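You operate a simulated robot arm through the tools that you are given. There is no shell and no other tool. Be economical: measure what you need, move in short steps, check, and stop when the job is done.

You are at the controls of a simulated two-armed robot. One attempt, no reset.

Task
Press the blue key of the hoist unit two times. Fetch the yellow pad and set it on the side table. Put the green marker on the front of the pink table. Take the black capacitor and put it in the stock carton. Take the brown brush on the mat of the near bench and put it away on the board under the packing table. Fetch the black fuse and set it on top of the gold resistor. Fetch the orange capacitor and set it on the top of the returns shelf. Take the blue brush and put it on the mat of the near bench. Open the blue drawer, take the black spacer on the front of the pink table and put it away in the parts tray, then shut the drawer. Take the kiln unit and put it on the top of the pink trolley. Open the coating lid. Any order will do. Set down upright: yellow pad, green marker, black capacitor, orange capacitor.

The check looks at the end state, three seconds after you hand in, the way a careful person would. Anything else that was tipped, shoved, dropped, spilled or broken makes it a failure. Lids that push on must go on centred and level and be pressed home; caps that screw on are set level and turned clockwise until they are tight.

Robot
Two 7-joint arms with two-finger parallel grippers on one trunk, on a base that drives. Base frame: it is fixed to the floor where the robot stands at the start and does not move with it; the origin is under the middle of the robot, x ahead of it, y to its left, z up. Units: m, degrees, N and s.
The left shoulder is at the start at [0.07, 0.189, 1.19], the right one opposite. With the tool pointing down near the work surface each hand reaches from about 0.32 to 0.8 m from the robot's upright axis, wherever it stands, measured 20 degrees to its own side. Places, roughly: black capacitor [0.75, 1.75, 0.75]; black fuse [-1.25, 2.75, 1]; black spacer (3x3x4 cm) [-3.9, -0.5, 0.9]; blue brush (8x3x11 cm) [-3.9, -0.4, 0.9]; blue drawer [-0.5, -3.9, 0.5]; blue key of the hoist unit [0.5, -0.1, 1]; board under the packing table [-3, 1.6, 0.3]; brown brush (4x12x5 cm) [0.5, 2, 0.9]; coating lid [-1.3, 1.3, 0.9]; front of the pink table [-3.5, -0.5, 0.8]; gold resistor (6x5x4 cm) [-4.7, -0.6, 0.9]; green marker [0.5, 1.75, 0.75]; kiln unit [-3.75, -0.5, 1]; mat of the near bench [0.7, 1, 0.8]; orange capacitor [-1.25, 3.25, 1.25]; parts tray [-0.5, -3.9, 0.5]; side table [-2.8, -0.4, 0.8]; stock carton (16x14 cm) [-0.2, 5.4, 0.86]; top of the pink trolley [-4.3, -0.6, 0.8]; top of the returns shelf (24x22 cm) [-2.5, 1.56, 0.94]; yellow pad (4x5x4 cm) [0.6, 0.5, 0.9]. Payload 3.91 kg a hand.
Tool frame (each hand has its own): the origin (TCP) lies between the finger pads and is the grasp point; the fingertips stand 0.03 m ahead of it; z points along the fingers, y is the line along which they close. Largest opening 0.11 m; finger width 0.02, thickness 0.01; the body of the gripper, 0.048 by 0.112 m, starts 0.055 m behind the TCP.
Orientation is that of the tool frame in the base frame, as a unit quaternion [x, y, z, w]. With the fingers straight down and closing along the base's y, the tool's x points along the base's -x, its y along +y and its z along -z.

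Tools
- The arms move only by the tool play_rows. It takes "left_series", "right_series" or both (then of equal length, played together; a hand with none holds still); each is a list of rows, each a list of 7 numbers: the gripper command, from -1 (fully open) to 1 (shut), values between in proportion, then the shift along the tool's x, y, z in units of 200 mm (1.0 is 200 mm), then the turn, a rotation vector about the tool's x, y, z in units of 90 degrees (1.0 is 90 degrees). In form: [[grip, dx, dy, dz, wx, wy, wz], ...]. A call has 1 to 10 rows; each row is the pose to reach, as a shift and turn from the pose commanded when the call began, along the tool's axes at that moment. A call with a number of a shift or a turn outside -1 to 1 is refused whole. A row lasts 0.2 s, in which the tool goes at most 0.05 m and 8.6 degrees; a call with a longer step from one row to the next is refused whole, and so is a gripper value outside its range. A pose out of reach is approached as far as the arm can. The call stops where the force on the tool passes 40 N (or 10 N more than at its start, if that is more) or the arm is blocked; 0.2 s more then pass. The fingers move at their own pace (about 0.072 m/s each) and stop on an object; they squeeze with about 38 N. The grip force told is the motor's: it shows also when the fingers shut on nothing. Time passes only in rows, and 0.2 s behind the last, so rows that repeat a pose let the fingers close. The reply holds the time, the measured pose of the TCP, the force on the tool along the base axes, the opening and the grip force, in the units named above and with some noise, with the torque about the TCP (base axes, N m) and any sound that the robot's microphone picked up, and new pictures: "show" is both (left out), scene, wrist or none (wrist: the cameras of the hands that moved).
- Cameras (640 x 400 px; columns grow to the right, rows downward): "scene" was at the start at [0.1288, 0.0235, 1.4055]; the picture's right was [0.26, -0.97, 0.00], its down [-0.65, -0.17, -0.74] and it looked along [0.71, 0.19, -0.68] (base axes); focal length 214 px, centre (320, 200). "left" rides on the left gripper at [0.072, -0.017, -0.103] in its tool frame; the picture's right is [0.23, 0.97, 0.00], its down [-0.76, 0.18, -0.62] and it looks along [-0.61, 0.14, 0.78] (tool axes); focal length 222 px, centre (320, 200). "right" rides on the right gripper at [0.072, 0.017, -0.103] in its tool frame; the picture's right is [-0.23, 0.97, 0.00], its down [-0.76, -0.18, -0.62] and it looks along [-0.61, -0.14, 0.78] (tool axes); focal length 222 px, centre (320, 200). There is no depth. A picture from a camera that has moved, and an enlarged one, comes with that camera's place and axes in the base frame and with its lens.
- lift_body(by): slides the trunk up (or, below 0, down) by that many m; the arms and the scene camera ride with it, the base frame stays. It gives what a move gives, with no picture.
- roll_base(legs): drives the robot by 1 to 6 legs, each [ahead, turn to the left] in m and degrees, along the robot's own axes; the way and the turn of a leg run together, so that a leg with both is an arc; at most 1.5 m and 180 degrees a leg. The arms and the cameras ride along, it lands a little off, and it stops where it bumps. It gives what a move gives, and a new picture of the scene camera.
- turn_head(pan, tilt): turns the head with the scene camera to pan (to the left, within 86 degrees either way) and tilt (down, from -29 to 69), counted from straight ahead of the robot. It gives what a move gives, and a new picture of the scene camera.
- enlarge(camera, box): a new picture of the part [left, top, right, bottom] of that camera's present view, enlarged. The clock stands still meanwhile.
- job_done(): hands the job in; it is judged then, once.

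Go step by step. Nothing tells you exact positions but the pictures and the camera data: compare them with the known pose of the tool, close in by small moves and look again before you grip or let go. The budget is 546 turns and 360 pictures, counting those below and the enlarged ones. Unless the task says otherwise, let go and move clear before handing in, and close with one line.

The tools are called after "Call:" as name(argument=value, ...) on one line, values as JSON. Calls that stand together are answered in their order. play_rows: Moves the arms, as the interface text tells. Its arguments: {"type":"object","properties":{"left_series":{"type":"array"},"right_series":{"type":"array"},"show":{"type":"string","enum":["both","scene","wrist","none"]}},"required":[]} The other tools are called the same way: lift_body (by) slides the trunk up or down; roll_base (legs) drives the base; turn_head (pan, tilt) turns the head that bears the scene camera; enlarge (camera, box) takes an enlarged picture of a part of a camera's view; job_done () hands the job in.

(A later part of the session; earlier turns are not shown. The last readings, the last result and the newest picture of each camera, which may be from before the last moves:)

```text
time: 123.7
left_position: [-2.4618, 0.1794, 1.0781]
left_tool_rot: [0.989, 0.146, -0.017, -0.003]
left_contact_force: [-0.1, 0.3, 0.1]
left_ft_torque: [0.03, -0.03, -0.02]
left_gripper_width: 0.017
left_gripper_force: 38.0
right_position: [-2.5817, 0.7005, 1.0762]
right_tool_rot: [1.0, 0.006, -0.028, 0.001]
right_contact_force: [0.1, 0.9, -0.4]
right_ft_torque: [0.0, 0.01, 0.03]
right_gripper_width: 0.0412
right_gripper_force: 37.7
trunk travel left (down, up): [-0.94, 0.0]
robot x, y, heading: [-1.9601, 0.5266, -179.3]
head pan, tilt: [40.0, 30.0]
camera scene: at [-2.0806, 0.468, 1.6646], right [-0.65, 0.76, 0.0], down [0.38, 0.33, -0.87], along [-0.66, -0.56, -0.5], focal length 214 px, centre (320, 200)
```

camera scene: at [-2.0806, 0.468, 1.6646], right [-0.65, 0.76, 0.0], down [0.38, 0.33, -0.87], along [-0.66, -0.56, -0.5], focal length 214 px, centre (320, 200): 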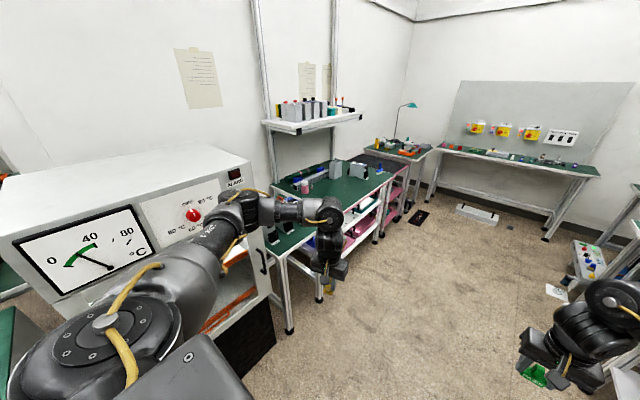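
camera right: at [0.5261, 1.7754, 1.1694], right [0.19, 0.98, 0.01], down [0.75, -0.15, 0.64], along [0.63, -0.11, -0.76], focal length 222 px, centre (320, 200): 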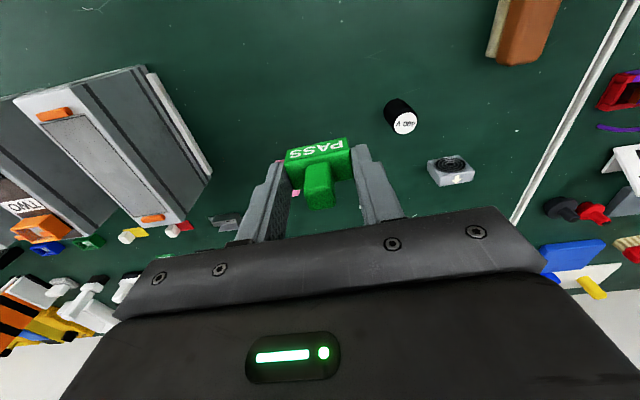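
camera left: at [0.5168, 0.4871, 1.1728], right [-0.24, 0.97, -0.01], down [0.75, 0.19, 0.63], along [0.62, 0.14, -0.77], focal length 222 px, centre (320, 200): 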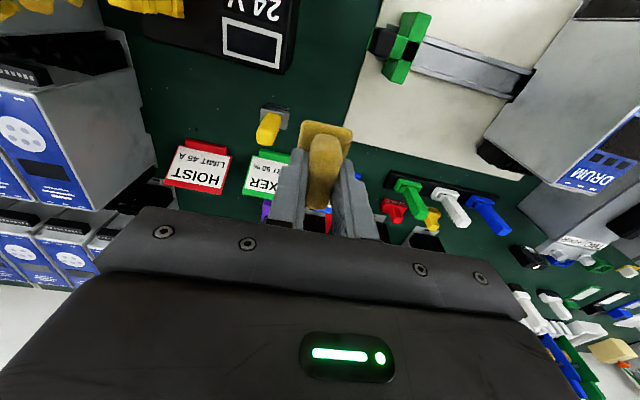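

Call:
roll_base(legs=[[1.06, 0], [0, 45], [0, 45]])

Call:
turn_head(pan=0, tilt=45)

```text
time: 133.2
left_position: [-2.6669, 0.0139, 1.0769]
left_tool_rot: [0.61, 0.793, -0.013, 0.01]
left_contact_force: [0.5, -0.5, -1.0]
left_ft_torque: [0.01, 0.02, 0.01]
left_gripper_width: 0.0168
left_gripper_force: 37.6
right_position: [-3.1908, -0.0874, 1.0733]
right_tool_rot: [0.715, 0.698, -0.018, 0.021]
right_contact_force: [1.6, 0.9, -1.2]
right_ft_torque: [-0.02, -0.03, -0.02]
right_gripper_width: 0.0408
right_gripper_force: 38.6
trunk travel left (down, up): [-0.94, 0.0]
robot x, y, heading: [-2.9927, 0.5298, -91.4]
head pan, tilt: [40.0, 30.0]
camera scene: at [-2.9429, 0.4076, 1.6645], right [-0.78, -0.62, 0.0], down [-0.31, 0.39, -0.87], along [0.54, -0.68, -0.5], focal length 214 px, centre (320, 200)
```

scene: 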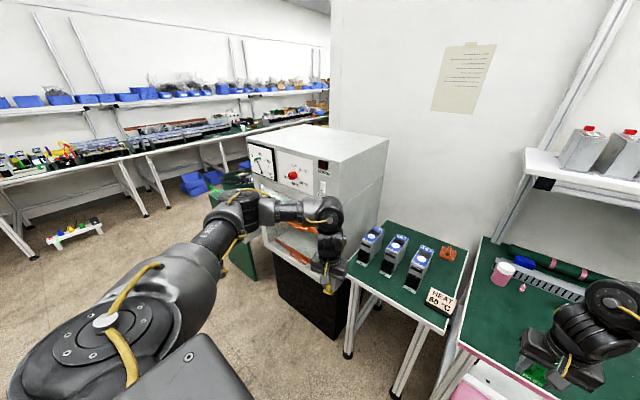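

```text
time: 134.2
left_position: [-2.6671, 0.0147, 1.0772]
left_tool_rot: [0.61, 0.792, -0.013, 0.009]
left_contact_force: [-0.4, -0.7, -0.3]
left_ft_torque: [-0.03, 0.0, 0.0]
left_gripper_width: 0.017
left_gripper_force: 38.2
right_position: [-3.191, -0.0871, 1.0741]
right_tool_rot: [0.715, 0.698, -0.019, 0.021]
right_contact_force: [0.8, -0.4, -0.9]
right_ft_torque: [-0.01, 0.01, -0.01]
right_gripper_width: 0.0412
right_gripper_force: 38.2
trunk travel left (down, up): [-0.94, 0.0]
robot x, y, heading: [-2.9951, 0.53, -91.5]
head pan, tilt: [0.0, 45.0]
camera scene: at [-3.0009, 0.397, 1.642], right [-1.0, 0.02, 0.0], down [0.02, 0.71, -0.71], along [-0.02, -0.71, -0.71], focal length 214 px, centre (320, 200)
```

scene: 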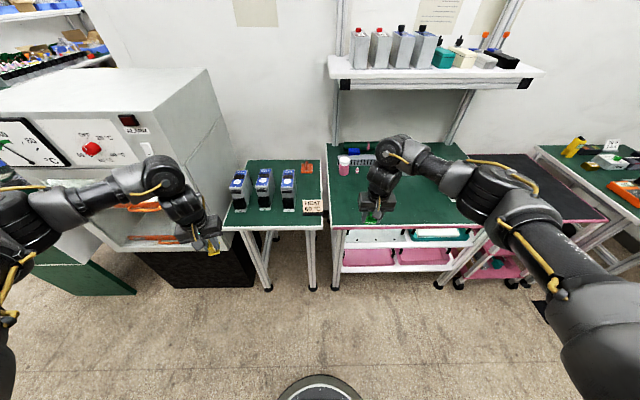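

Call:
enlarge(camera="scene", box=[210, 140, 350, 240])

Call:
enlarge(camera="scene", box=[310, 120, 510, 240])

```text
4.00 times, centred on (280, 190) of scene
camera zoom: at [-3.0009, 0.397, 1.642], right [-1.0, 0.02, 0.0], down [0.02, 0.71, -0.71], along [-0.02, -0.71, -0.71], focal length 858 px, centre (480, 240)
```

zoom: 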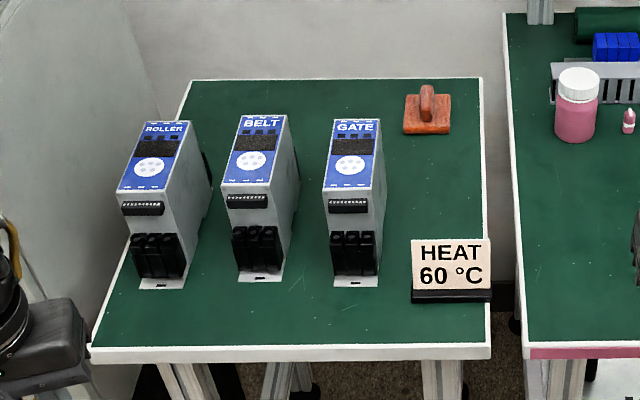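

```text
3.20 times, centred on (410, 180) of scene
camera zoom: at [-3.0009, 0.397, 1.642], right [-1.0, 0.02, 0.0], down [0.02, 0.71, -0.71], along [-0.02, -0.71, -0.71], focal length 686 px, centre (32, 264)
```

zoom: 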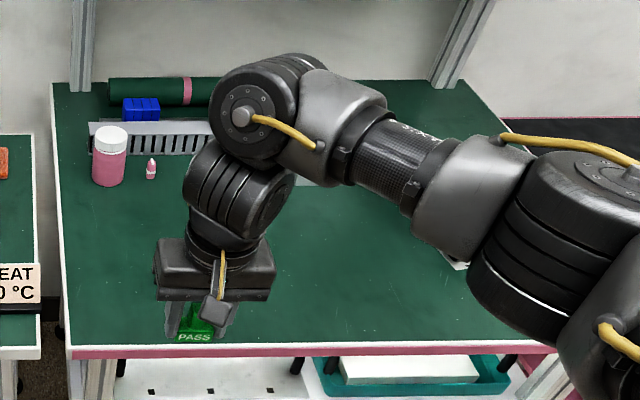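

The side table has a free strip in front of the three units. I creep closer and turn a bit so the left hand can reach it.

Call:
roll_base(legs=[[0.25, 0], [0, -14]])

Call:
enlarge(camera="left", box=[0, 0, 640, 400])

```text
time: 136.9
left_position: [-2.8048, -0.3009, 1.0763]
left_tool_rot: [0.701, 0.713, -0.015, 0.008]
left_contact_force: [0.3, 0.1, 0.0]
left_ft_torque: [0.04, 0.0, -0.01]
left_gripper_width: 0.0172
left_gripper_force: 38.4
right_position: [-3.3375, -0.2749, 1.0715]
right_tool_rot: [0.795, 0.605, -0.021, 0.017]
right_contact_force: [-0.6, -0.6, -1.1]
right_ft_torque: [-0.03, 0.0, -0.01]
right_gripper_width: 0.0412
right_gripper_force: 37.7
trunk travel left (down, up): [-0.94, 0.0]
robot x, y, heading: [-3.0023, 0.2758, -105.5]
head pan, tilt: [0.0, 45.0]
camera scene: at [-3.0369, 0.1483, 1.6417], right [-0.96, 0.26, 0.0], down [0.19, 0.68, -0.71], along [-0.19, -0.68, -0.71], focal length 214 px, centre (320, 200)
```

scene: 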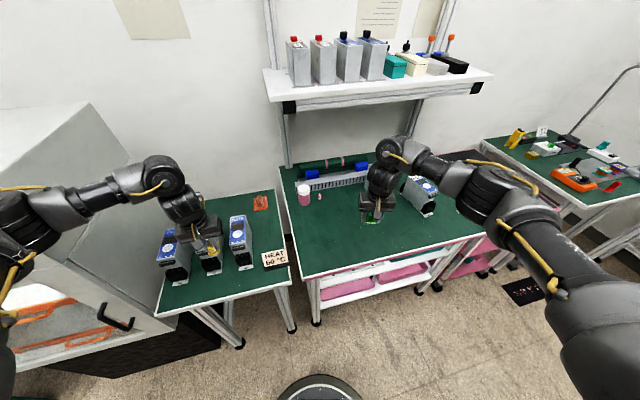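

```text
1.00 times, centred on (320, 200) of left (not enlarged: the box is as wide or as high as the picture)
camera zoom: at [-2.8219, -0.2272, 1.178], right [0.97, 0.24, -0.02], down [0.2, -0.74, 0.64], along [0.14, -0.63, -0.77], focal length 222 px, centre (320, 200)
```

zoom: 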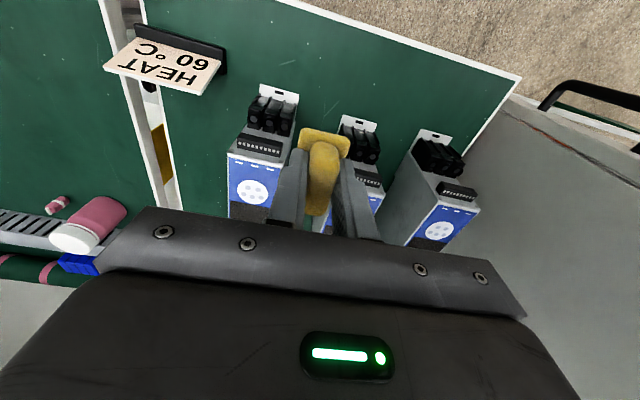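

Call:
play_rows(left_series=[[1, 0.155, 0, 0, 0, 0, 0], [1, 0.155, 0, 0.2, 0, 0, 0], [1, 0.155, 0, 0.4, 0, 0, 0], [1, 0.155, 0, 0.6, 0, 0, 0], [1, 0.155, 0, 0.72, 0, 0, 0]], show="wrist")

```text
time: 138.1
left_position: [-2.8092, -0.2748, 0.9318]
left_tool_rot: [0.701, 0.713, -0.014, 0.006]
left_contact_force: [0.5, -0.3, -0.7]
left_ft_torque: [0.03, 0.02, -0.02]
left_gripper_width: 0.0169
left_gripper_force: 37.8
right_position: [-3.3378, -0.2736, 1.0728]
right_tool_rot: [0.795, 0.606, -0.021, 0.019]
right_contact_force: [-0.4, 0.2, -0.8]
right_ft_torque: [0.05, 0.01, -0.01]
right_gripper_width: 0.0412
right_gripper_force: 37.8
trunk travel left (down, up): [-0.94, 0.0]
robot x, y, heading: [-3.0019, 0.2761, -105.4]
head pan, tilt: [0.0, 45.0]
camera left: at [-2.8259, -0.2007, 1.0336], right [0.97, 0.24, -0.02], down [0.2, -0.74, 0.64], along [0.14, -0.63, -0.76], focal length 222 px, centre (320, 200)
```

left: 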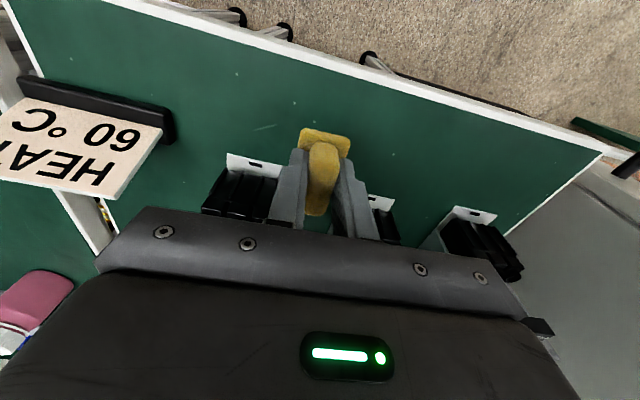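

Call:
play_rows(left_series=[[1, 0.01, 0, 0.12, 0, 0, 0], [1, 0.01, 0, 0.18, 0, 0, 0], [1, 0.01, 0, 0.21, 0, 0, 0], [1, 0.01, 0, 0.23, 0, 0, 0]], show="wrist")

```text
time: 139.1
left_position: [-2.8068, -0.2729, 0.8891]
left_tool_rot: [0.7, 0.714, -0.018, 0.009]
left_contact_force: [2.9, -0.2, 26.9]
left_ft_torque: [0.47, -0.37, -0.03]
left_gripper_width: 0.017
left_gripper_force: 37.2
right_position: [-3.3382, -0.2708, 1.0742]
right_tool_rot: [0.795, 0.606, -0.021, 0.019]
right_contact_force: [-1.0, 0.4, -0.9]
right_ft_torque: [-0.01, -0.02, 0.02]
right_gripper_width: 0.041
right_gripper_force: 38.0
trunk travel left (down, up): [-0.94, 0.0]
robot x, y, heading: [-3.0042, 0.2754, -105.5]
head pan, tilt: [0.0, 45.0]
camera left: at [-2.8255, -0.1975, 0.9913], right [0.97, 0.25, -0.02], down [0.2, -0.73, 0.65], along [0.14, -0.63, -0.76], focal length 222 px, centre (320, 200)
```

left: 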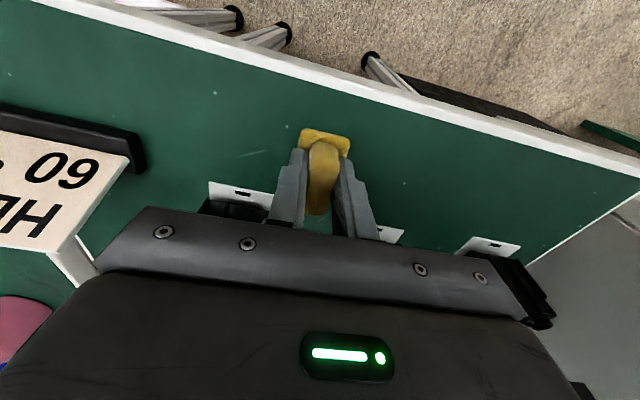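

Call:
play_rows(left_series=[[0.4, 0, 0, 0, 0, 0, 0], [0.3, 0, 0, -0.01, 0, 0, 0], [0.3, 0, 0, -0.1, 0, 0, 0], [0.3, 0, 0, -0.3, 0, 0, 0], [0.3, 0, 0, -0.5, 0, 0, 0], [0.3, 0, 0, -0.7, 0, 0, 0], [0.3, 0, 0, -0.9, 0, 0, 0]], show="wrist")

```text
time: 140.7
left_position: [-2.8091, -0.2648, 1.065]
left_tool_rot: [0.7, 0.714, -0.013, 0.007]
left_contact_force: [-0.2, -0.9, 0.2]
left_ft_torque: [-0.06, -0.01, -0.03]
left_gripper_width: 0.0383
left_gripper_force: 0.1
right_position: [-3.338, -0.2734, 1.0726]
right_tool_rot: [0.795, 0.606, -0.021, 0.019]
right_contact_force: [-0.2, 0.2, -1.5]
right_ft_torque: [0.0, 0.0, 0.0]
right_gripper_width: 0.0408
right_gripper_force: 38.2
trunk travel left (down, up): [-0.94, 0.0]
robot x, y, heading: [-3.0021, 0.2798, -105.5]
head pan, tilt: [0.0, 45.0]
camera left: at [-2.8252, -0.191, 1.1671], right [0.97, 0.24, -0.02], down [0.2, -0.74, 0.64], along [0.15, -0.63, -0.76], focal length 222 px, centre (320, 200)
```

left: 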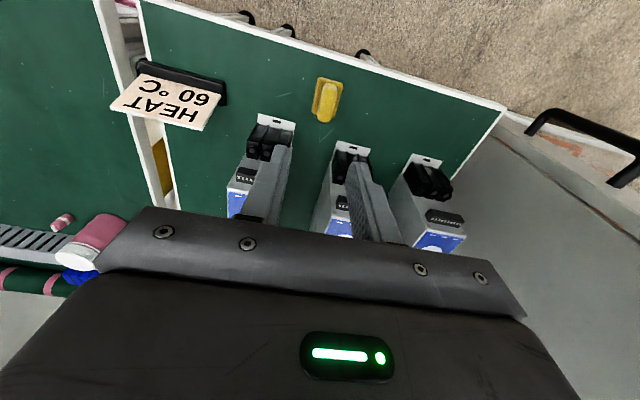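

The pad stands on the side table. Now I look at the pink table.

Call:
turn_head(pan=-15, tilt=40)

Call:
enlarge(camera="scene", box=[180, 120, 480, 320])

Call:
enlarge(camera="right", box=[0, 0, 640, 400])

```text
time: 141.5
left_position: [-2.8072, -0.2658, 1.0639]
left_tool_rot: [0.7, 0.714, -0.015, 0.008]
left_contact_force: [0.8, -0.6, -0.2]
left_ft_torque: [0.03, 0.0, -0.02]
left_gripper_width: 0.0382
left_gripper_force: 0.2
right_position: [-3.3374, -0.2734, 1.0722]
right_tool_rot: [0.795, 0.606, -0.021, 0.019]
right_contact_force: [-0.4, 0.1, -0.3]
right_ft_torque: [-0.06, -0.01, 0.01]
right_gripper_width: 0.041
right_gripper_force: 38.1
trunk travel left (down, up): [-0.94, 0.0]
robot x, y, heading: [-2.9996, 0.2759, -105.2]
head pan, tilt: [-15.0, 40.0]
camera scene: at [-3.0594, 0.1553, 1.6492], right [-0.86, 0.5, 0.0], down [0.32, 0.56, -0.77], along [-0.39, -0.66, -0.64], focal length 214 px, centre (320, 200)
```

scene: 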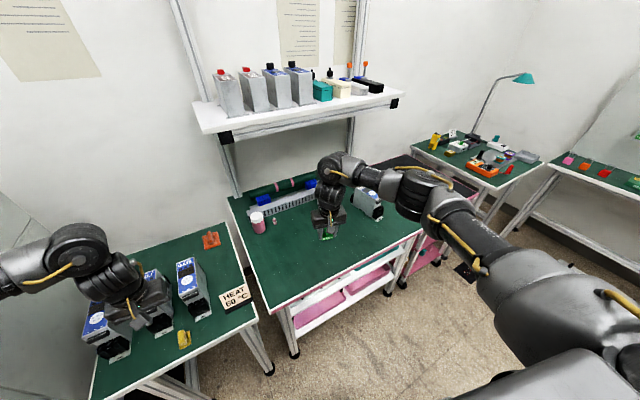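

```text
2.00 times, centred on (330, 220) of scene
camera zoom: at [-3.0594, 0.1553, 1.6492], right [-0.86, 0.5, 0.0], down [0.32, 0.56, -0.77], along [-0.39, -0.66, -0.64], focal length 429 px, centre (300, 160)
```

zoom: 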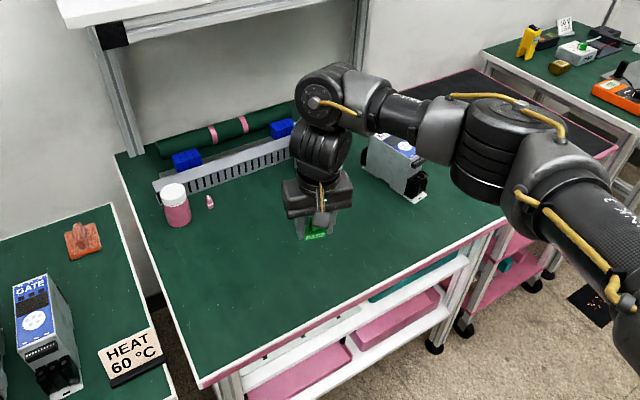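

```text
1.00 times, centred on (320, 200) of right (not enlarged: the box is as wide or as high as the picture)
camera zoom: at [-3.3011, -0.2015, 1.1728], right [0.88, -0.48, 0.02], down [-0.37, -0.65, 0.66], along [-0.3, -0.59, -0.75], focal length 222 px, centre (320, 200)
```

zoom: 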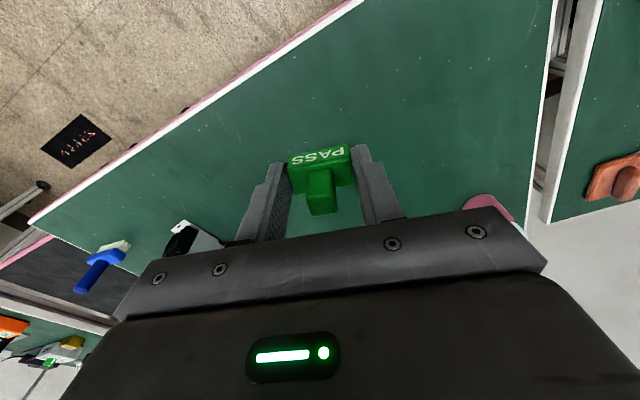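

Call:
roll_base(legs=[[0.1, 0]])

Call:
play_rows(right_series=[[1, 0, 0, 0.2, 0, 0, 0], [1, 0, 0, 0.4, 0, 0, 0], [1, 0, 0, 0.6, 0, 0, 0]], show="wrist")

```text
time: 142.6
left_position: [-2.8297, -0.3536, 1.0667]
left_tool_rot: [0.701, 0.713, -0.018, 0.009]
left_contact_force: [0.3, -1.1, -0.3]
left_ft_torque: [0.01, -0.03, -0.01]
left_gripper_width: 0.0386
left_gripper_force: 0.1
right_position: [-3.3599, -0.3639, 1.0768]
right_tool_rot: [0.795, 0.605, -0.025, 0.029]
right_contact_force: [-0.9, -1.1, -1.7]
right_ft_torque: [0.05, -0.04, 0.02]
right_gripper_width: 0.0408
right_gripper_force: 38.1
trunk travel left (down, up): [-0.94, 0.0]
robot x, y, heading: [-3.0261, 0.1827, -105.5]
head pan, tilt: [-15.0, 40.0]
camera scene: at [-3.0866, 0.0569, 1.6487], right [-0.86, 0.5, 0.0], down [0.32, 0.56, -0.76], along [-0.39, -0.66, -0.64], focal length 214 px, centre (320, 200)
```

scene: 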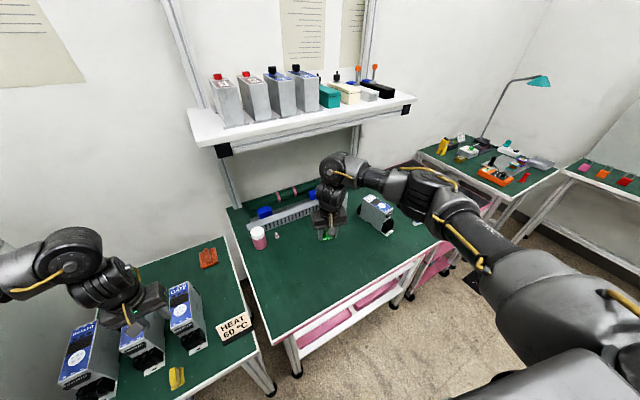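

```text
time: 143.4
left_position: [-2.8278, -0.3458, 1.0704]
left_tool_rot: [0.701, 0.712, -0.022, 0.012]
left_contact_force: [0.5, -0.1, 0.0]
left_ft_torque: [-0.04, -0.01, 0.02]
left_gripper_width: 0.0388
left_gripper_force: 0.1
right_position: [-3.3592, -0.3685, 0.9613]
right_tool_rot: [0.796, 0.604, -0.029, 0.032]
right_contact_force: [0.0, -0.3, -0.2]
right_ft_torque: [-0.04, -0.01, 0.02]
right_gripper_width: 0.0412
right_gripper_force: 38.3
trunk travel left (down, up): [-0.94, 0.0]
robot x, y, heading: [-3.0238, 0.1803, -105.1]
head pan, tilt: [-15.0, 40.0]
camera right: at [-3.3221, -0.2936, 1.0588], right [0.88, -0.48, 0.04], down [-0.37, -0.63, 0.68], along [-0.3, -0.61, -0.73], focal length 222 px, centre (320, 200)
```

right: 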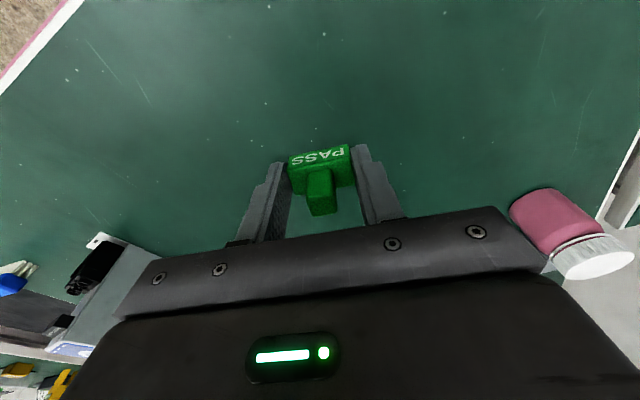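

I correct a small tilt that crept in and lower the marker onto the table.

Call:
play_rows(right_series=[[1, 0, 0, 0, 0.005, 0.036, 0], [1, 0, 0, 0.15, 0.005, 0.036, 0], [1, 0, 0, 0.3, 0.005, 0.036, 0], [1, 0, 0, 0.34, 0.005, 0.036, 0], [1, 0, 0, 0.36, 0.005, 0.036, 0], [1, 0, 0, 0.38, 0.005, 0.036, 0], [1, 0, 0, 0.4, 0.005, 0.036, 0]], show="wrist")

```text
time: 145.0
left_position: [-2.829, -0.3472, 1.0712]
left_tool_rot: [0.701, 0.713, -0.021, 0.011]
left_contact_force: [-0.3, -0.9, 0.1]
left_ft_torque: [-0.01, -0.04, 0.0]
left_gripper_width: 0.0386
left_gripper_force: 0.1
right_position: [-3.3604, -0.3774, 0.8845]
right_tool_rot: [0.796, 0.605, -0.01, 0.014]
right_contact_force: [-5.0, -3.9, 32.3]
right_ft_torque: [-0.09, 0.34, 0.14]
right_gripper_width: 0.0419
right_gripper_force: 38.1
trunk travel left (down, up): [-0.94, 0.0]
robot x, y, heading: [-3.0263, 0.1822, -105.3]
head pan, tilt: [-15.0, 40.0]
camera right: at [-3.3245, -0.3086, 0.9862], right [0.88, -0.48, 0.02], down [-0.38, -0.66, 0.65], along [-0.3, -0.57, -0.76], focal length 222 px, centre (320, 200)
```

right: 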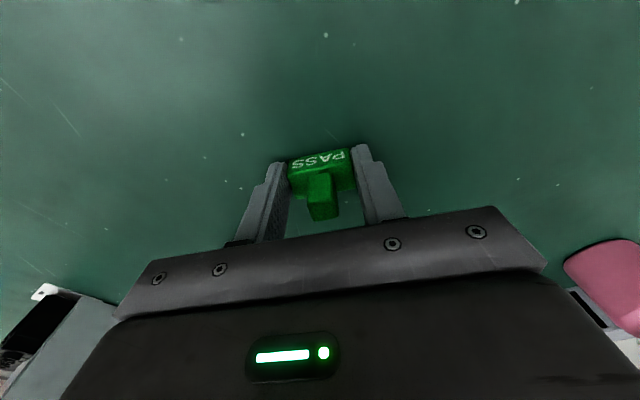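

Contact at 0.885, same height as when picked. I open and withdraw upward.

Call:
play_rows(right_series=[[0.0, 0, 0, 0, 0, 0, 0], [-0.1, 0, 0, -0.01, 0, 0, 0], [-0.1, 0, 0, -0.1, 0, 0, 0], [-0.1, 0, 0, -0.3, 0, 0, 0], [-0.1, 0, 0, -0.5, 0, 0, 0], [-0.1, 0, 0, -0.7, 0, 0, 0], [-0.1, 0, 0, -0.9, 0, 0, 0]], show="wrist")

```text
time: 146.6
left_position: [-2.8301, -0.35, 1.0687]
left_tool_rot: [0.701, 0.713, -0.019, 0.009]
left_contact_force: [0.1, 0.4, 0.6]
left_ft_torque: [0.0, -0.01, -0.01]
left_gripper_width: 0.0388
left_gripper_force: 0.1
right_position: [-3.3601, -0.3734, 1.0606]
right_tool_rot: [0.797, 0.604, -0.005, 0.01]
right_contact_force: [0.1, 0.8, 0.9]
right_ft_torque: [-0.03, 0.0, 0.04]
right_gripper_width: 0.0605
right_gripper_force: 0.0
trunk travel left (down, up): [-0.94, 0.0]
robot x, y, heading: [-3.0262, 0.1797, -105.1]
head pan, tilt: [-15.0, 40.0]
camera right: at [-3.3243, -0.3042, 1.1629], right [0.88, -0.48, 0.01], down [-0.38, -0.67, 0.64], along [-0.3, -0.56, -0.77], focal length 222 px, centre (320, 200)
```

right: 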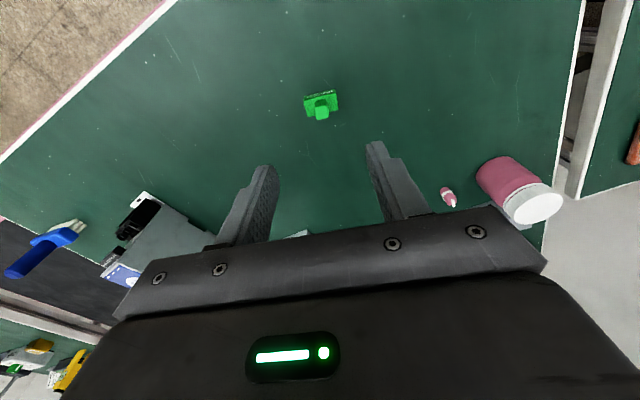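

The marker stands on the pink table. Next I go to the kiln unit farther along.

Call:
roll_base(legs=[[-0.22, 0], [0, -75], [0.55, 0], [0, 90]])

Call:
turn_head(pan=-15, tilt=45)

```text
time: 158.2
left_position: [-3.2013, -0.0632, 1.0701]
left_tool_rot: [0.606, 0.795, -0.018, 0.012]
left_contact_force: [0.0, 0.7, 0.4]
left_ft_torque: [0.0, 0.01, 0.0]
left_gripper_width: 0.0385
left_gripper_force: 0.1
right_position: [-3.7089, -0.219, 1.0591]
right_tool_rot: [0.714, 0.7, -0.005, 0.012]
right_contact_force: [0.0, -0.6, 0.4]
right_ft_torque: [0.01, -0.03, -0.01]
right_gripper_width: 0.0606
right_gripper_force: 0.0
trunk travel left (down, up): [-0.94, 0.0]
robot x, y, heading: [-3.5276, 0.4026, -90.8]
head pan, tilt: [-15.0, 40.0]
camera scene: at [-3.5512, 0.2714, 1.6492], right [-0.96, 0.27, 0.0], down [0.18, 0.62, -0.77], along [-0.21, -0.74, -0.64], focal length 214 px, centre (320, 200)
```

scene: 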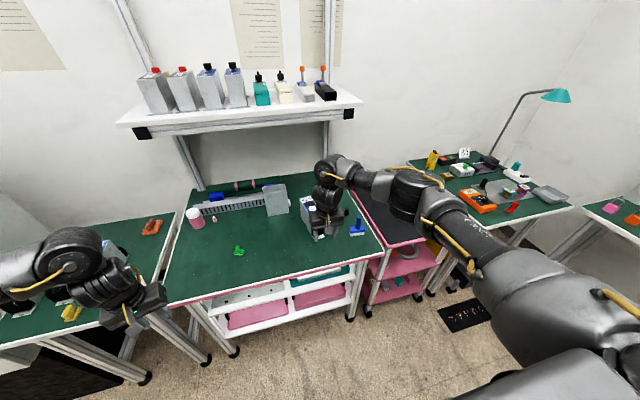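

```text
time: 158.9
left_position: [-3.2017, -0.0641, 1.0673]
left_tool_rot: [0.606, 0.795, -0.018, 0.013]
left_contact_force: [0.2, 0.7, -0.2]
left_ft_torque: [-0.01, -0.01, 0.0]
left_gripper_width: 0.0387
left_gripper_force: 0.0
right_position: [-3.71, -0.2186, 1.0595]
right_tool_rot: [0.713, 0.701, -0.005, 0.011]
right_contact_force: [0.0, 0.5, 1.1]
right_ft_torque: [0.0, 0.02, 0.02]
right_gripper_width: 0.0604
right_gripper_force: 0.1
trunk travel left (down, up): [-0.94, 0.0]
robot x, y, heading: [-3.5224, 0.4052, -91.1]
head pan, tilt: [-15.0, 45.0]
camera scene: at [-3.5497, 0.275, 1.642], right [-0.96, 0.27, 0.0], down [0.19, 0.68, -0.71], along [-0.19, -0.68, -0.71], focal length 214 px, centre (320, 200)
```

scene: 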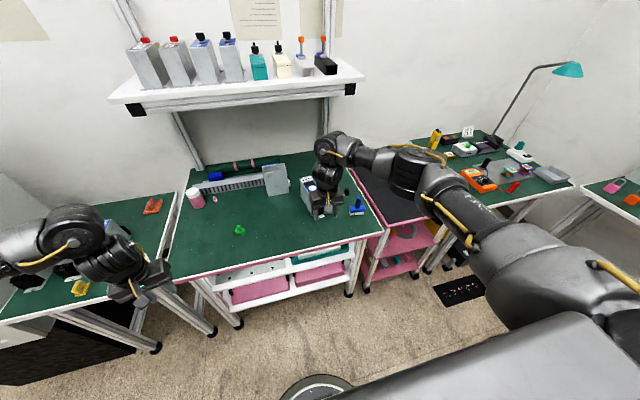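

Call:
enlarge(camera="right", box=[0, 0, 640, 400])

Call:
enlarge(camera="scene", box=[250, 130, 450, 250])

```text
1.00 times, centred on (320, 200) of right (not enlarged: the box is as wide or as high as the picture)
camera zoom: at [-3.6914, -0.1431, 1.1621], right [0.97, -0.25, 0.01], down [-0.2, -0.74, 0.64], along [-0.15, -0.62, -0.77], focal length 222 px, centre (320, 200)
```

zoom: 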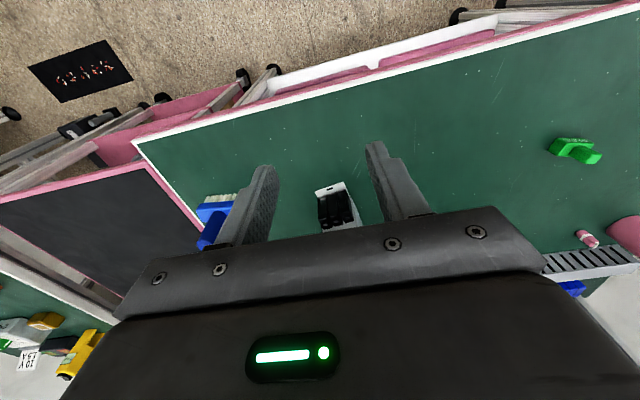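

```text
3.20 times, centred on (350, 190) of scene
camera zoom: at [-3.5497, 0.275, 1.642], right [-0.96, 0.27, 0.0], down [0.19, 0.68, -0.71], along [-0.19, -0.68, -0.71], focal length 686 px, centre (224, 232)
```

zoom: 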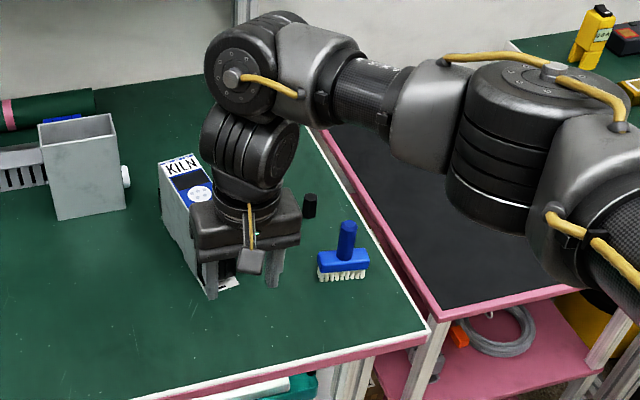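

Call:
roll_base(legs=[[0.25, 0]])

Call:
enlarge(camera="right", box=[160, 0, 480, 200])

```text
time: 160.7
left_position: [-3.2051, -0.3101, 1.0707]
left_tool_rot: [0.607, 0.794, -0.019, 0.013]
left_contact_force: [-0.1, 0.4, 0.0]
left_ft_torque: [-0.01, 0.01, 0.0]
left_gripper_width: 0.0381
left_gripper_force: 0.0
right_position: [-3.715, -0.464, 1.0597]
right_tool_rot: [0.714, 0.7, -0.006, 0.012]
right_contact_force: [-0.3, 0.0, -0.6]
right_ft_torque: [0.01, 0.03, 0.0]
right_gripper_width: 0.0604
right_gripper_force: 0.1
trunk travel left (down, up): [-0.94, 0.0]
robot x, y, heading: [-3.5305, 0.1576, -90.8]
head pan, tilt: [-15.0, 45.0]
camera scene: at [-3.5538, 0.0296, 1.6423], right [-0.96, 0.27, 0.0], down [0.19, 0.68, -0.71], along [-0.19, -0.68, -0.71], focal length 214 px, centre (320, 200)
```

scene: 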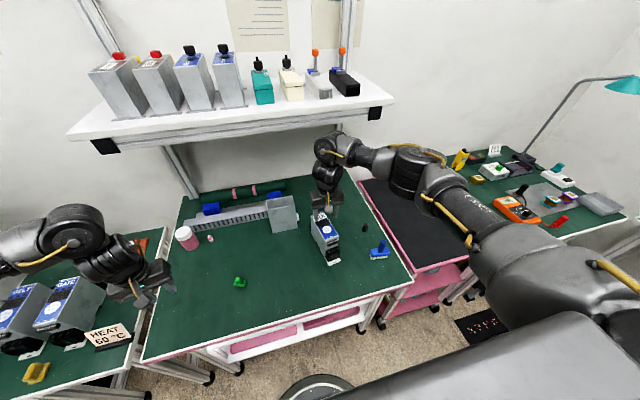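

```text
2.00 times, centred on (320, 100) of right
camera zoom: at [-3.6963, -0.3889, 1.1631], right [0.97, -0.25, 0.01], down [-0.2, -0.74, 0.64], along [-0.15, -0.62, -0.77], focal length 444 px, centre (320, 400)
```

zoom: 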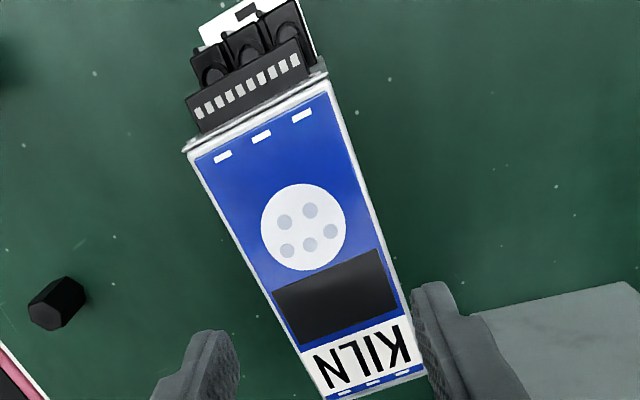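

The kiln unit's face is centred about [-3.712, -0.474], turned ~8°. I align, open and come down around it.

Call:
play_rows(right_series=[[-0.7, 0, 0, 0, 0, 0, -0.05], [-0.7, 0, 0, 0.1, 0, 0, -0.1], [-0.7, 0, 0, 0.25, 0, 0, -0.1]], show="wrist")

```text
time: 161.5
left_position: [-3.2056, -0.3136, 1.0681]
left_tool_rot: [0.607, 0.794, -0.017, 0.012]
left_contact_force: [-0.9, 0.1, 0.4]
left_ft_torque: [-0.01, -0.02, -0.01]
left_gripper_width: 0.0386
left_gripper_force: 0.0
right_position: [-3.7125, -0.4689, 1.0077]
right_tool_rot: [0.657, 0.754, -0.006, 0.01]
right_contact_force: [-0.5, -0.2, -0.5]
right_ft_torque: [0.05, 0.01, -0.01]
right_gripper_width: 0.0934
right_gripper_force: 0.1
trunk travel left (down, up): [-0.94, 0.0]
robot x, y, heading: [-3.5297, 0.1575, -90.8]
head pan, tilt: [-15.0, 45.0]
camera right: at [-3.7062, -0.3918, 1.1108], right [1.0, -0.09, 0.01], down [-0.08, -0.77, 0.64], along [-0.05, -0.64, -0.77], focal length 222 px, centre (320, 200)
```

right: 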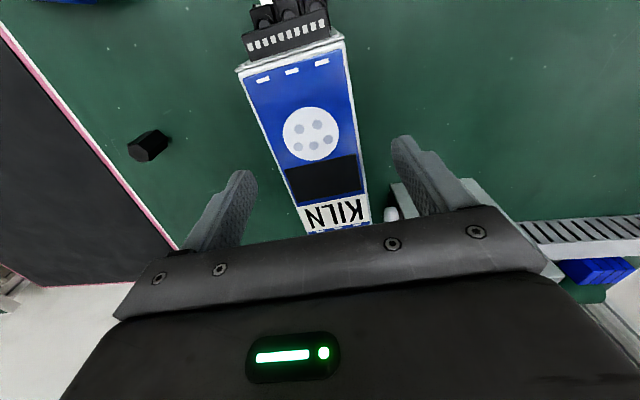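

Call:
play_rows(right_series=[[-0.5, 0, 0, 0.1, 0, 0, 0], [-0.5, 0, 0, 0.2, 0, 0, 0], [-0.5, 0, 0, 0.3, 0, 0, 0], [-0.5, 0, 0, 0.36, 0, 0, 0]], show="wrist")

```text
time: 162.5
left_position: [-3.2053, -0.3125, 1.0692]
left_tool_rot: [0.607, 0.794, -0.018, 0.013]
left_contact_force: [0.6, 0.6, -0.1]
left_ft_torque: [0.01, 0.0, -0.03]
left_gripper_width: 0.0381
left_gripper_force: 0.0
right_position: [-3.7126, -0.469, 0.9379]
right_tool_rot: [0.657, 0.753, -0.006, 0.011]
right_contact_force: [-0.9, -0.1, 0.6]
right_ft_torque: [-0.01, 0.01, 0.0]
right_gripper_width: 0.0826
right_gripper_force: 0.0
trunk travel left (down, up): [-0.94, 0.0]
robot x, y, heading: [-3.5286, 0.1534, -91.0]
head pan, tilt: [-15.0, 45.0]
camera right: at [-3.706, -0.3918, 1.0401], right [1.0, -0.09, 0.01], down [-0.08, -0.76, 0.64], along [-0.05, -0.64, -0.77], focal length 222 px, centre (320, 200)
```

right: 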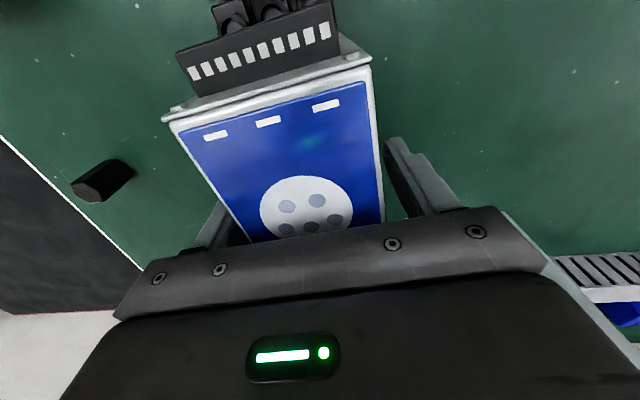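

Call:
play_rows(right_series=[[1, 0, 0, 0.0, 0, 0, 0], [1, 0, 0, 0, 0, 0, 0], [1, 0, 0, 0.0, 0, 0, 0], [1, 0, 0, -0.02, 0, 0, 0], [1, 0, 0, -0.05, 0, 0, 0]], show="wrist")

```text
time: 163.7
left_position: [-3.2058, -0.313, 1.0699]
left_tool_rot: [0.607, 0.795, -0.018, 0.012]
left_contact_force: [-0.5, 0.3, -0.9]
left_ft_torque: [0.03, -0.04, -0.02]
left_gripper_width: 0.0386
left_gripper_force: 0.0
right_position: [-3.7125, -0.4687, 0.9473]
right_tool_rot: [0.657, 0.754, -0.006, 0.01]
right_contact_force: [0.4, 0.6, -4.5]
right_ft_torque: [0.01, 0.01, 0.01]
right_gripper_width: 0.0579
right_gripper_force: 38.1
trunk travel left (down, up): [-0.94, 0.0]
robot x, y, heading: [-3.5277, 0.155, -90.8]
head pan, tilt: [-15.0, 45.0]
camera right: at [-3.7065, -0.3918, 1.0498], right [1.0, -0.09, 0.01], down [-0.08, -0.76, 0.64], along [-0.05, -0.64, -0.77], focal length 222 px, centre (320, 200)
```

right: 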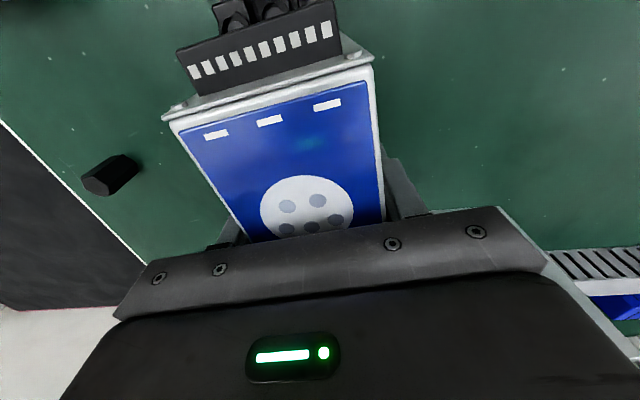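

The kiln unit is held, about 5 N and balanced. I lift it, back off and drive over to the trolley.

Call:
play_rows(right_series=[[1, 0, 0, -0.2, 0, 0, 0], [1, 0, 0, -0.4, 0, 0, 0], [1, 0, 0, -0.6, 0, 0, 0], [1, 0, 0, -0.8, 0, 0, 0]], show="none")

Call:
roll_base(legs=[[-0.28, 0], [0, -90], [0.57, 0], [0, 90]])

Call:
turn_head(pan=-20, tilt=50)

```text
time: 164.7
left_position: [-3.2057, -0.3112, 1.0694]
left_tool_rot: [0.607, 0.794, -0.018, 0.012]
left_contact_force: [0.0, -0.6, 0.3]
left_ft_torque: [-0.02, -0.04, 0.03]
left_gripper_width: 0.0385
left_gripper_force: 0.1
right_position: [-3.7141, -0.4634, 1.1084]
right_tool_rot: [0.657, 0.754, -0.006, 0.01]
right_contact_force: [0.3, 0.4, -4.6]
right_ft_torque: [-0.01, -0.01, 0.03]
right_gripper_width: 0.0582
right_gripper_force: 37.8
trunk travel left (down, up): [-0.94, 0.0]
robot x, y, heading: [-3.5285, 0.1551, -90.6]
head pan, tilt: [-15.0, 45.0]
```

```text
time: 177.1
left_position: [-3.7909, -0.0274, 1.0688]
left_tool_rot: [0.618, 0.786, -0.019, 0.013]
left_contact_force: [-0.6, -0.2, 0.1]
left_ft_torque: [-0.01, -0.01, 0.03]
left_gripper_width: 0.0384
left_gripper_force: 0.0
right_position: [-4.303, -0.1648, 1.1084]
right_tool_rot: [0.668, 0.744, -0.006, 0.01]
right_contact_force: [-1.3, -0.3, -3.9]
right_ft_torque: [0.02, -0.02, 0.03]
right_gripper_width: 0.0578
right_gripper_force: 38.2
trunk travel left (down, up): [-0.94, 0.0]
robot x, y, heading: [-4.1008, 0.4516, -92.7]
head pan, tilt: [-15.0, 45.0]
camera scene: at [-4.1287, 0.3208, 1.6419], right [-0.95, 0.3, 0.0], down [0.21, 0.67, -0.71], along [-0.21, -0.67, -0.71], focal length 214 px, centre (320, 200)
```

scene: 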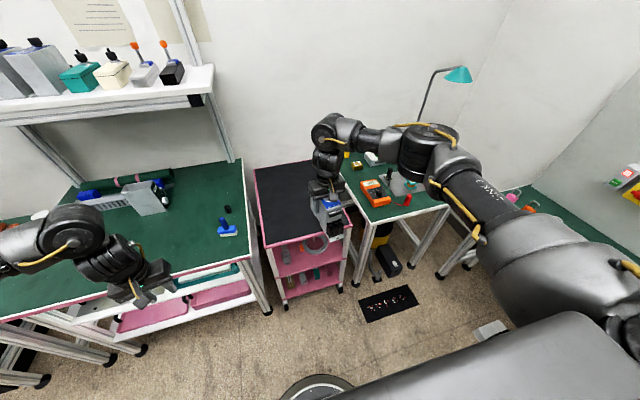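

```text
time: 177.8
left_position: [-3.7911, -0.0287, 1.069]
left_tool_rot: [0.619, 0.785, -0.018, 0.012]
left_contact_force: [1.1, -0.9, -0.4]
left_ft_torque: [-0.01, 0.02, 0.0]
left_gripper_width: 0.0385
left_gripper_force: 0.1
right_position: [-4.3034, -0.1648, 1.1086]
right_tool_rot: [0.668, 0.744, -0.006, 0.01]
right_contact_force: [-0.2, -1.0, -4.2]
right_ft_torque: [0.01, -0.01, 0.0]
right_gripper_width: 0.0578
right_gripper_force: 38.3
trunk travel left (down, up): [-0.94, 0.0]
robot x, y, heading: [-4.1, 0.4498, -92.5]
head pan, tilt: [-20.0, 50.0]
camera scene: at [-4.1333, 0.3273, 1.635], right [-0.92, 0.38, 0.0], down [0.29, 0.71, -0.64], along [-0.25, -0.59, -0.77], focal length 214 px, centre (320, 200)
```

scene: 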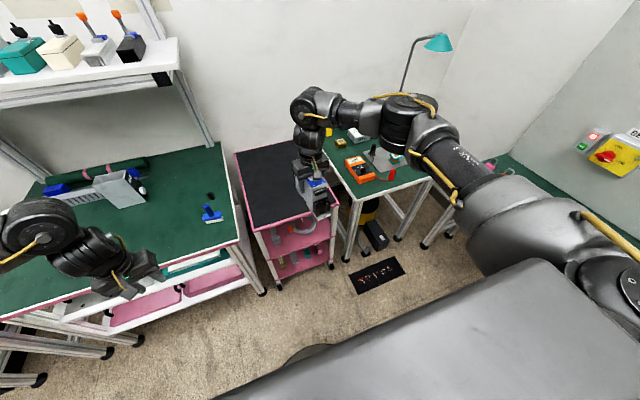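

Call:
roll_base(legs=[[0, 4.5], [0.32, 0]])

Call:
enlarge(camera="right", box=[0, 0, 640, 400])

```text
time: 180.4
left_position: [-3.7424, -0.3185, 1.0698]
left_tool_rot: [0.586, 0.81, -0.018, 0.014]
left_contact_force: [0.2, -0.4, -0.6]
left_ft_torque: [-0.03, -0.04, 0.0]
left_gripper_width: 0.0384
left_gripper_force: 0.1
right_position: [-4.2424, -0.4971, 1.1103]
right_tool_rot: [0.638, 0.77, -0.006, 0.012]
right_contact_force: [-0.4, 0.4, -4.0]
right_ft_torque: [0.0, -0.03, 0.02]
right_gripper_width: 0.0579
right_gripper_force: 38.1
trunk travel left (down, up): [-0.94, 0.0]
robot x, y, heading: [-4.086, 0.1323, -87.8]
head pan, tilt: [-20.0, 50.0]
camera scene: at [-4.1128, 0.0088, 1.6353], right [-0.95, 0.31, 0.0], down [0.24, 0.73, -0.64], along [-0.2, -0.61, -0.77], focal length 214 px, centre (320, 200)
```

scene: 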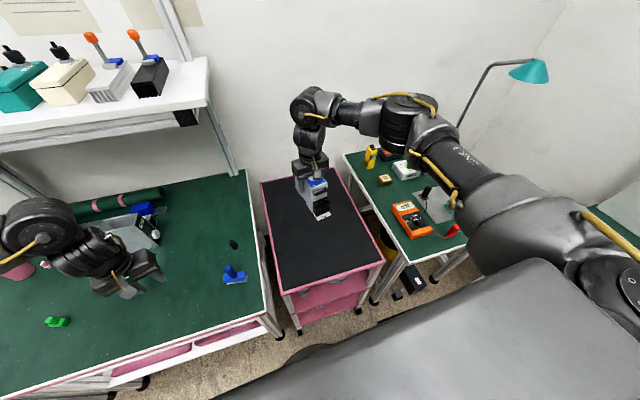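

```text
1.00 times, centred on (320, 200) of right (not enlarged: the box is as wide or as high as the picture)
camera zoom: at [-4.2396, -0.4194, 1.2121], right [1.0, -0.04, 0.01], down [-0.04, -0.77, 0.64], along [-0.02, -0.64, -0.77], focal length 222 px, centre (320, 200)
```

zoom: 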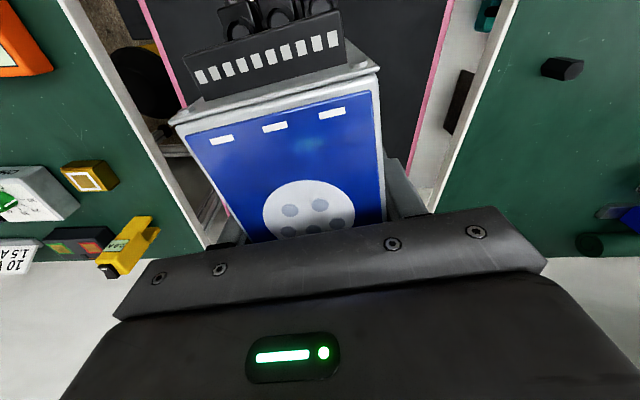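

Call:
play_rows(right_series=[[1, 0, 0, 0.2, 0, 0, 0], [1, 0, 0, 0.4, 0, 0, 0], [1, 0, 0, 0.6, 0, 0, 0], [1, 0, 0, 0.75, 0, 0, 0]], show="none")

Call:
play_rows(right_series=[[1, 0, 0, 0.04, 0, 0, 0], [1, 0, 0, 0.08, 0, 0, 0], [1, 0, 0, 0.12, 0, 0, 0], [1, 0, 0, 0.16, 0, 0, 0], [1, 0, 0, 0.2, 0, 0, 0], [1, 0, 0, 0.24, 0, 0, 0], [1, 0, 0, 0.28, 0, 0, 0], [1, 0, 0, 0.32, 0, 0, 0]], show="both")

```text
time: 181.4
left_position: [-3.7412, -0.3215, 1.0677]
left_tool_rot: [0.586, 0.81, -0.017, 0.012]
left_contact_force: [0.3, 0.6, -0.2]
left_ft_torque: [-0.02, 0.02, 0.02]
left_gripper_width: 0.0382
left_gripper_force: 0.0
right_position: [-4.2396, -0.5003, 0.957]
right_tool_rot: [0.638, 0.77, -0.005, 0.01]
right_contact_force: [0.3, -0.2, -4.1]
right_ft_torque: [0.05, 0.0, -0.02]
right_gripper_width: 0.0578
right_gripper_force: 37.7
trunk travel left (down, up): [-0.94, 0.0]
robot x, y, heading: [-4.0897, 0.1315, -87.9]
head pan, tilt: [-20.0, 50.0]
```

```text
time: 183.2
left_position: [-3.7423, -0.3205, 1.0685]
left_tool_rot: [0.586, 0.81, -0.018, 0.013]
left_contact_force: [-0.1, 0.5, -1.2]
left_ft_torque: [0.03, 0.0, 0.01]
left_gripper_width: 0.0385
left_gripper_force: 0.1
right_position: [-4.2409, -0.5028, 0.8935]
right_tool_rot: [0.638, 0.77, -0.004, 0.01]
right_contact_force: [-0.2, -1.3, -5.0]
right_ft_torque: [0.02, 0.0, 0.0]
right_gripper_width: 0.058
right_gripper_force: 38.5
trunk travel left (down, up): [-0.94, 0.0]
robot x, y, heading: [-4.089, 0.1294, -88.0]
head pan, tilt: [-20.0, 50.0]
camera scene: at [-4.1138, 0.0057, 1.635], right [-0.95, 0.31, 0.0], down [0.24, 0.73, -0.64], along [-0.2, -0.61, -0.77], focal length 214 px, centre (320, 200)
camera right: at [-4.239, -0.4262, 0.9967], right [1.0, -0.04, 0.01], down [-0.04, -0.77, 0.64], along [-0.02, -0.64, -0.77], focal length 222 px, centre (320, 200)
```

scene: 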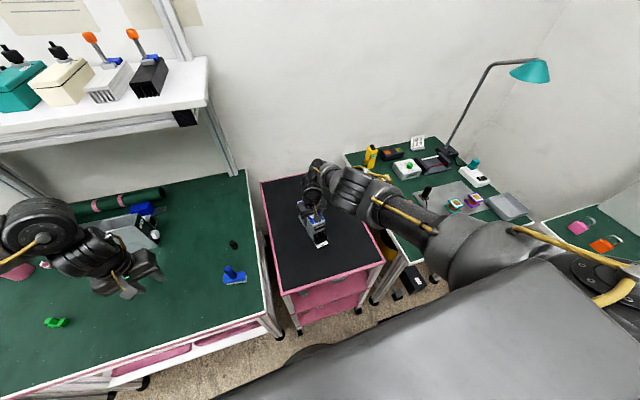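
right: 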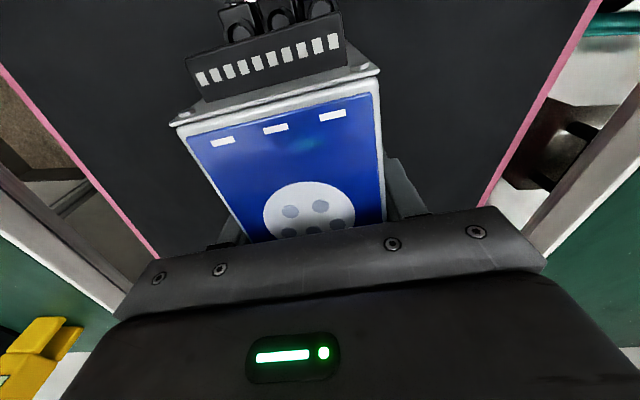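

Call:
play_rows(right_series=[[1, 0, 0, 0.04, 0, 0, 0], [1, 0, 0, 0.08, 0, 0, 0], [1, 0, 0, 0.12, 0, 0, 0], [1, 0, 0, 0.16, 0, 0, 0], [1, 0, 0, 0.2, 0, 0, 0], [1, 0, 0, 0.24, 0, 0, 0], [1, 0, 0, 0.28, 0, 0, 0], [1, 0, 0, 0.32, 0, 0, 0]], show="wrist")

```text
time: 184.1
left_position: [-3.7425, -0.3173, 1.0694]
left_tool_rot: [0.587, 0.809, -0.02, 0.013]
left_contact_force: [0.9, 0.0, 0.1]
left_ft_torque: [0.02, 0.01, -0.02]
left_gripper_width: 0.0382
left_gripper_force: 0.0
right_position: [-4.239, -0.5034, 0.8775]
right_tool_rot: [0.637, 0.771, -0.01, 0.014]
right_contact_force: [-1.7, 9.4, 22.8]
right_ft_torque: [0.48, 0.55, -0.18]
right_gripper_width: 0.058
right_gripper_force: 38.1
trunk travel left (down, up): [-0.94, 0.0]
robot x, y, heading: [-4.0862, 0.1331, -88.2]
head pan, tilt: [-20.0, 50.0]
stopped in row 4 (right hand): the force on the tool passed its limit at 67 N (the readings are from after the stop); the commanded pose is now the measured one
camera right: at [-4.2368, -0.4252, 0.9782], right [1.0, -0.04, 0.01], down [-0.04, -0.76, 0.65], along [-0.02, -0.65, -0.76], focal length 222 px, centre (320, 200)
```

right: 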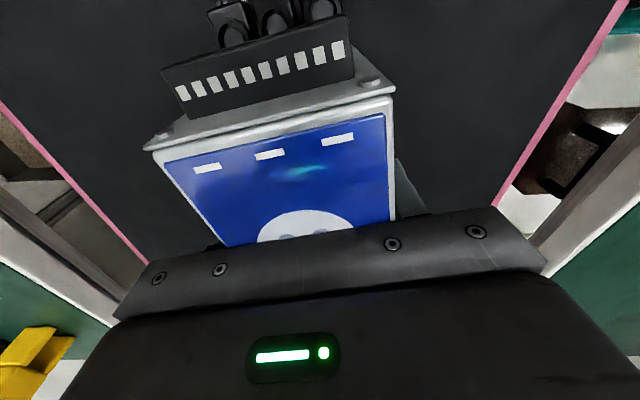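

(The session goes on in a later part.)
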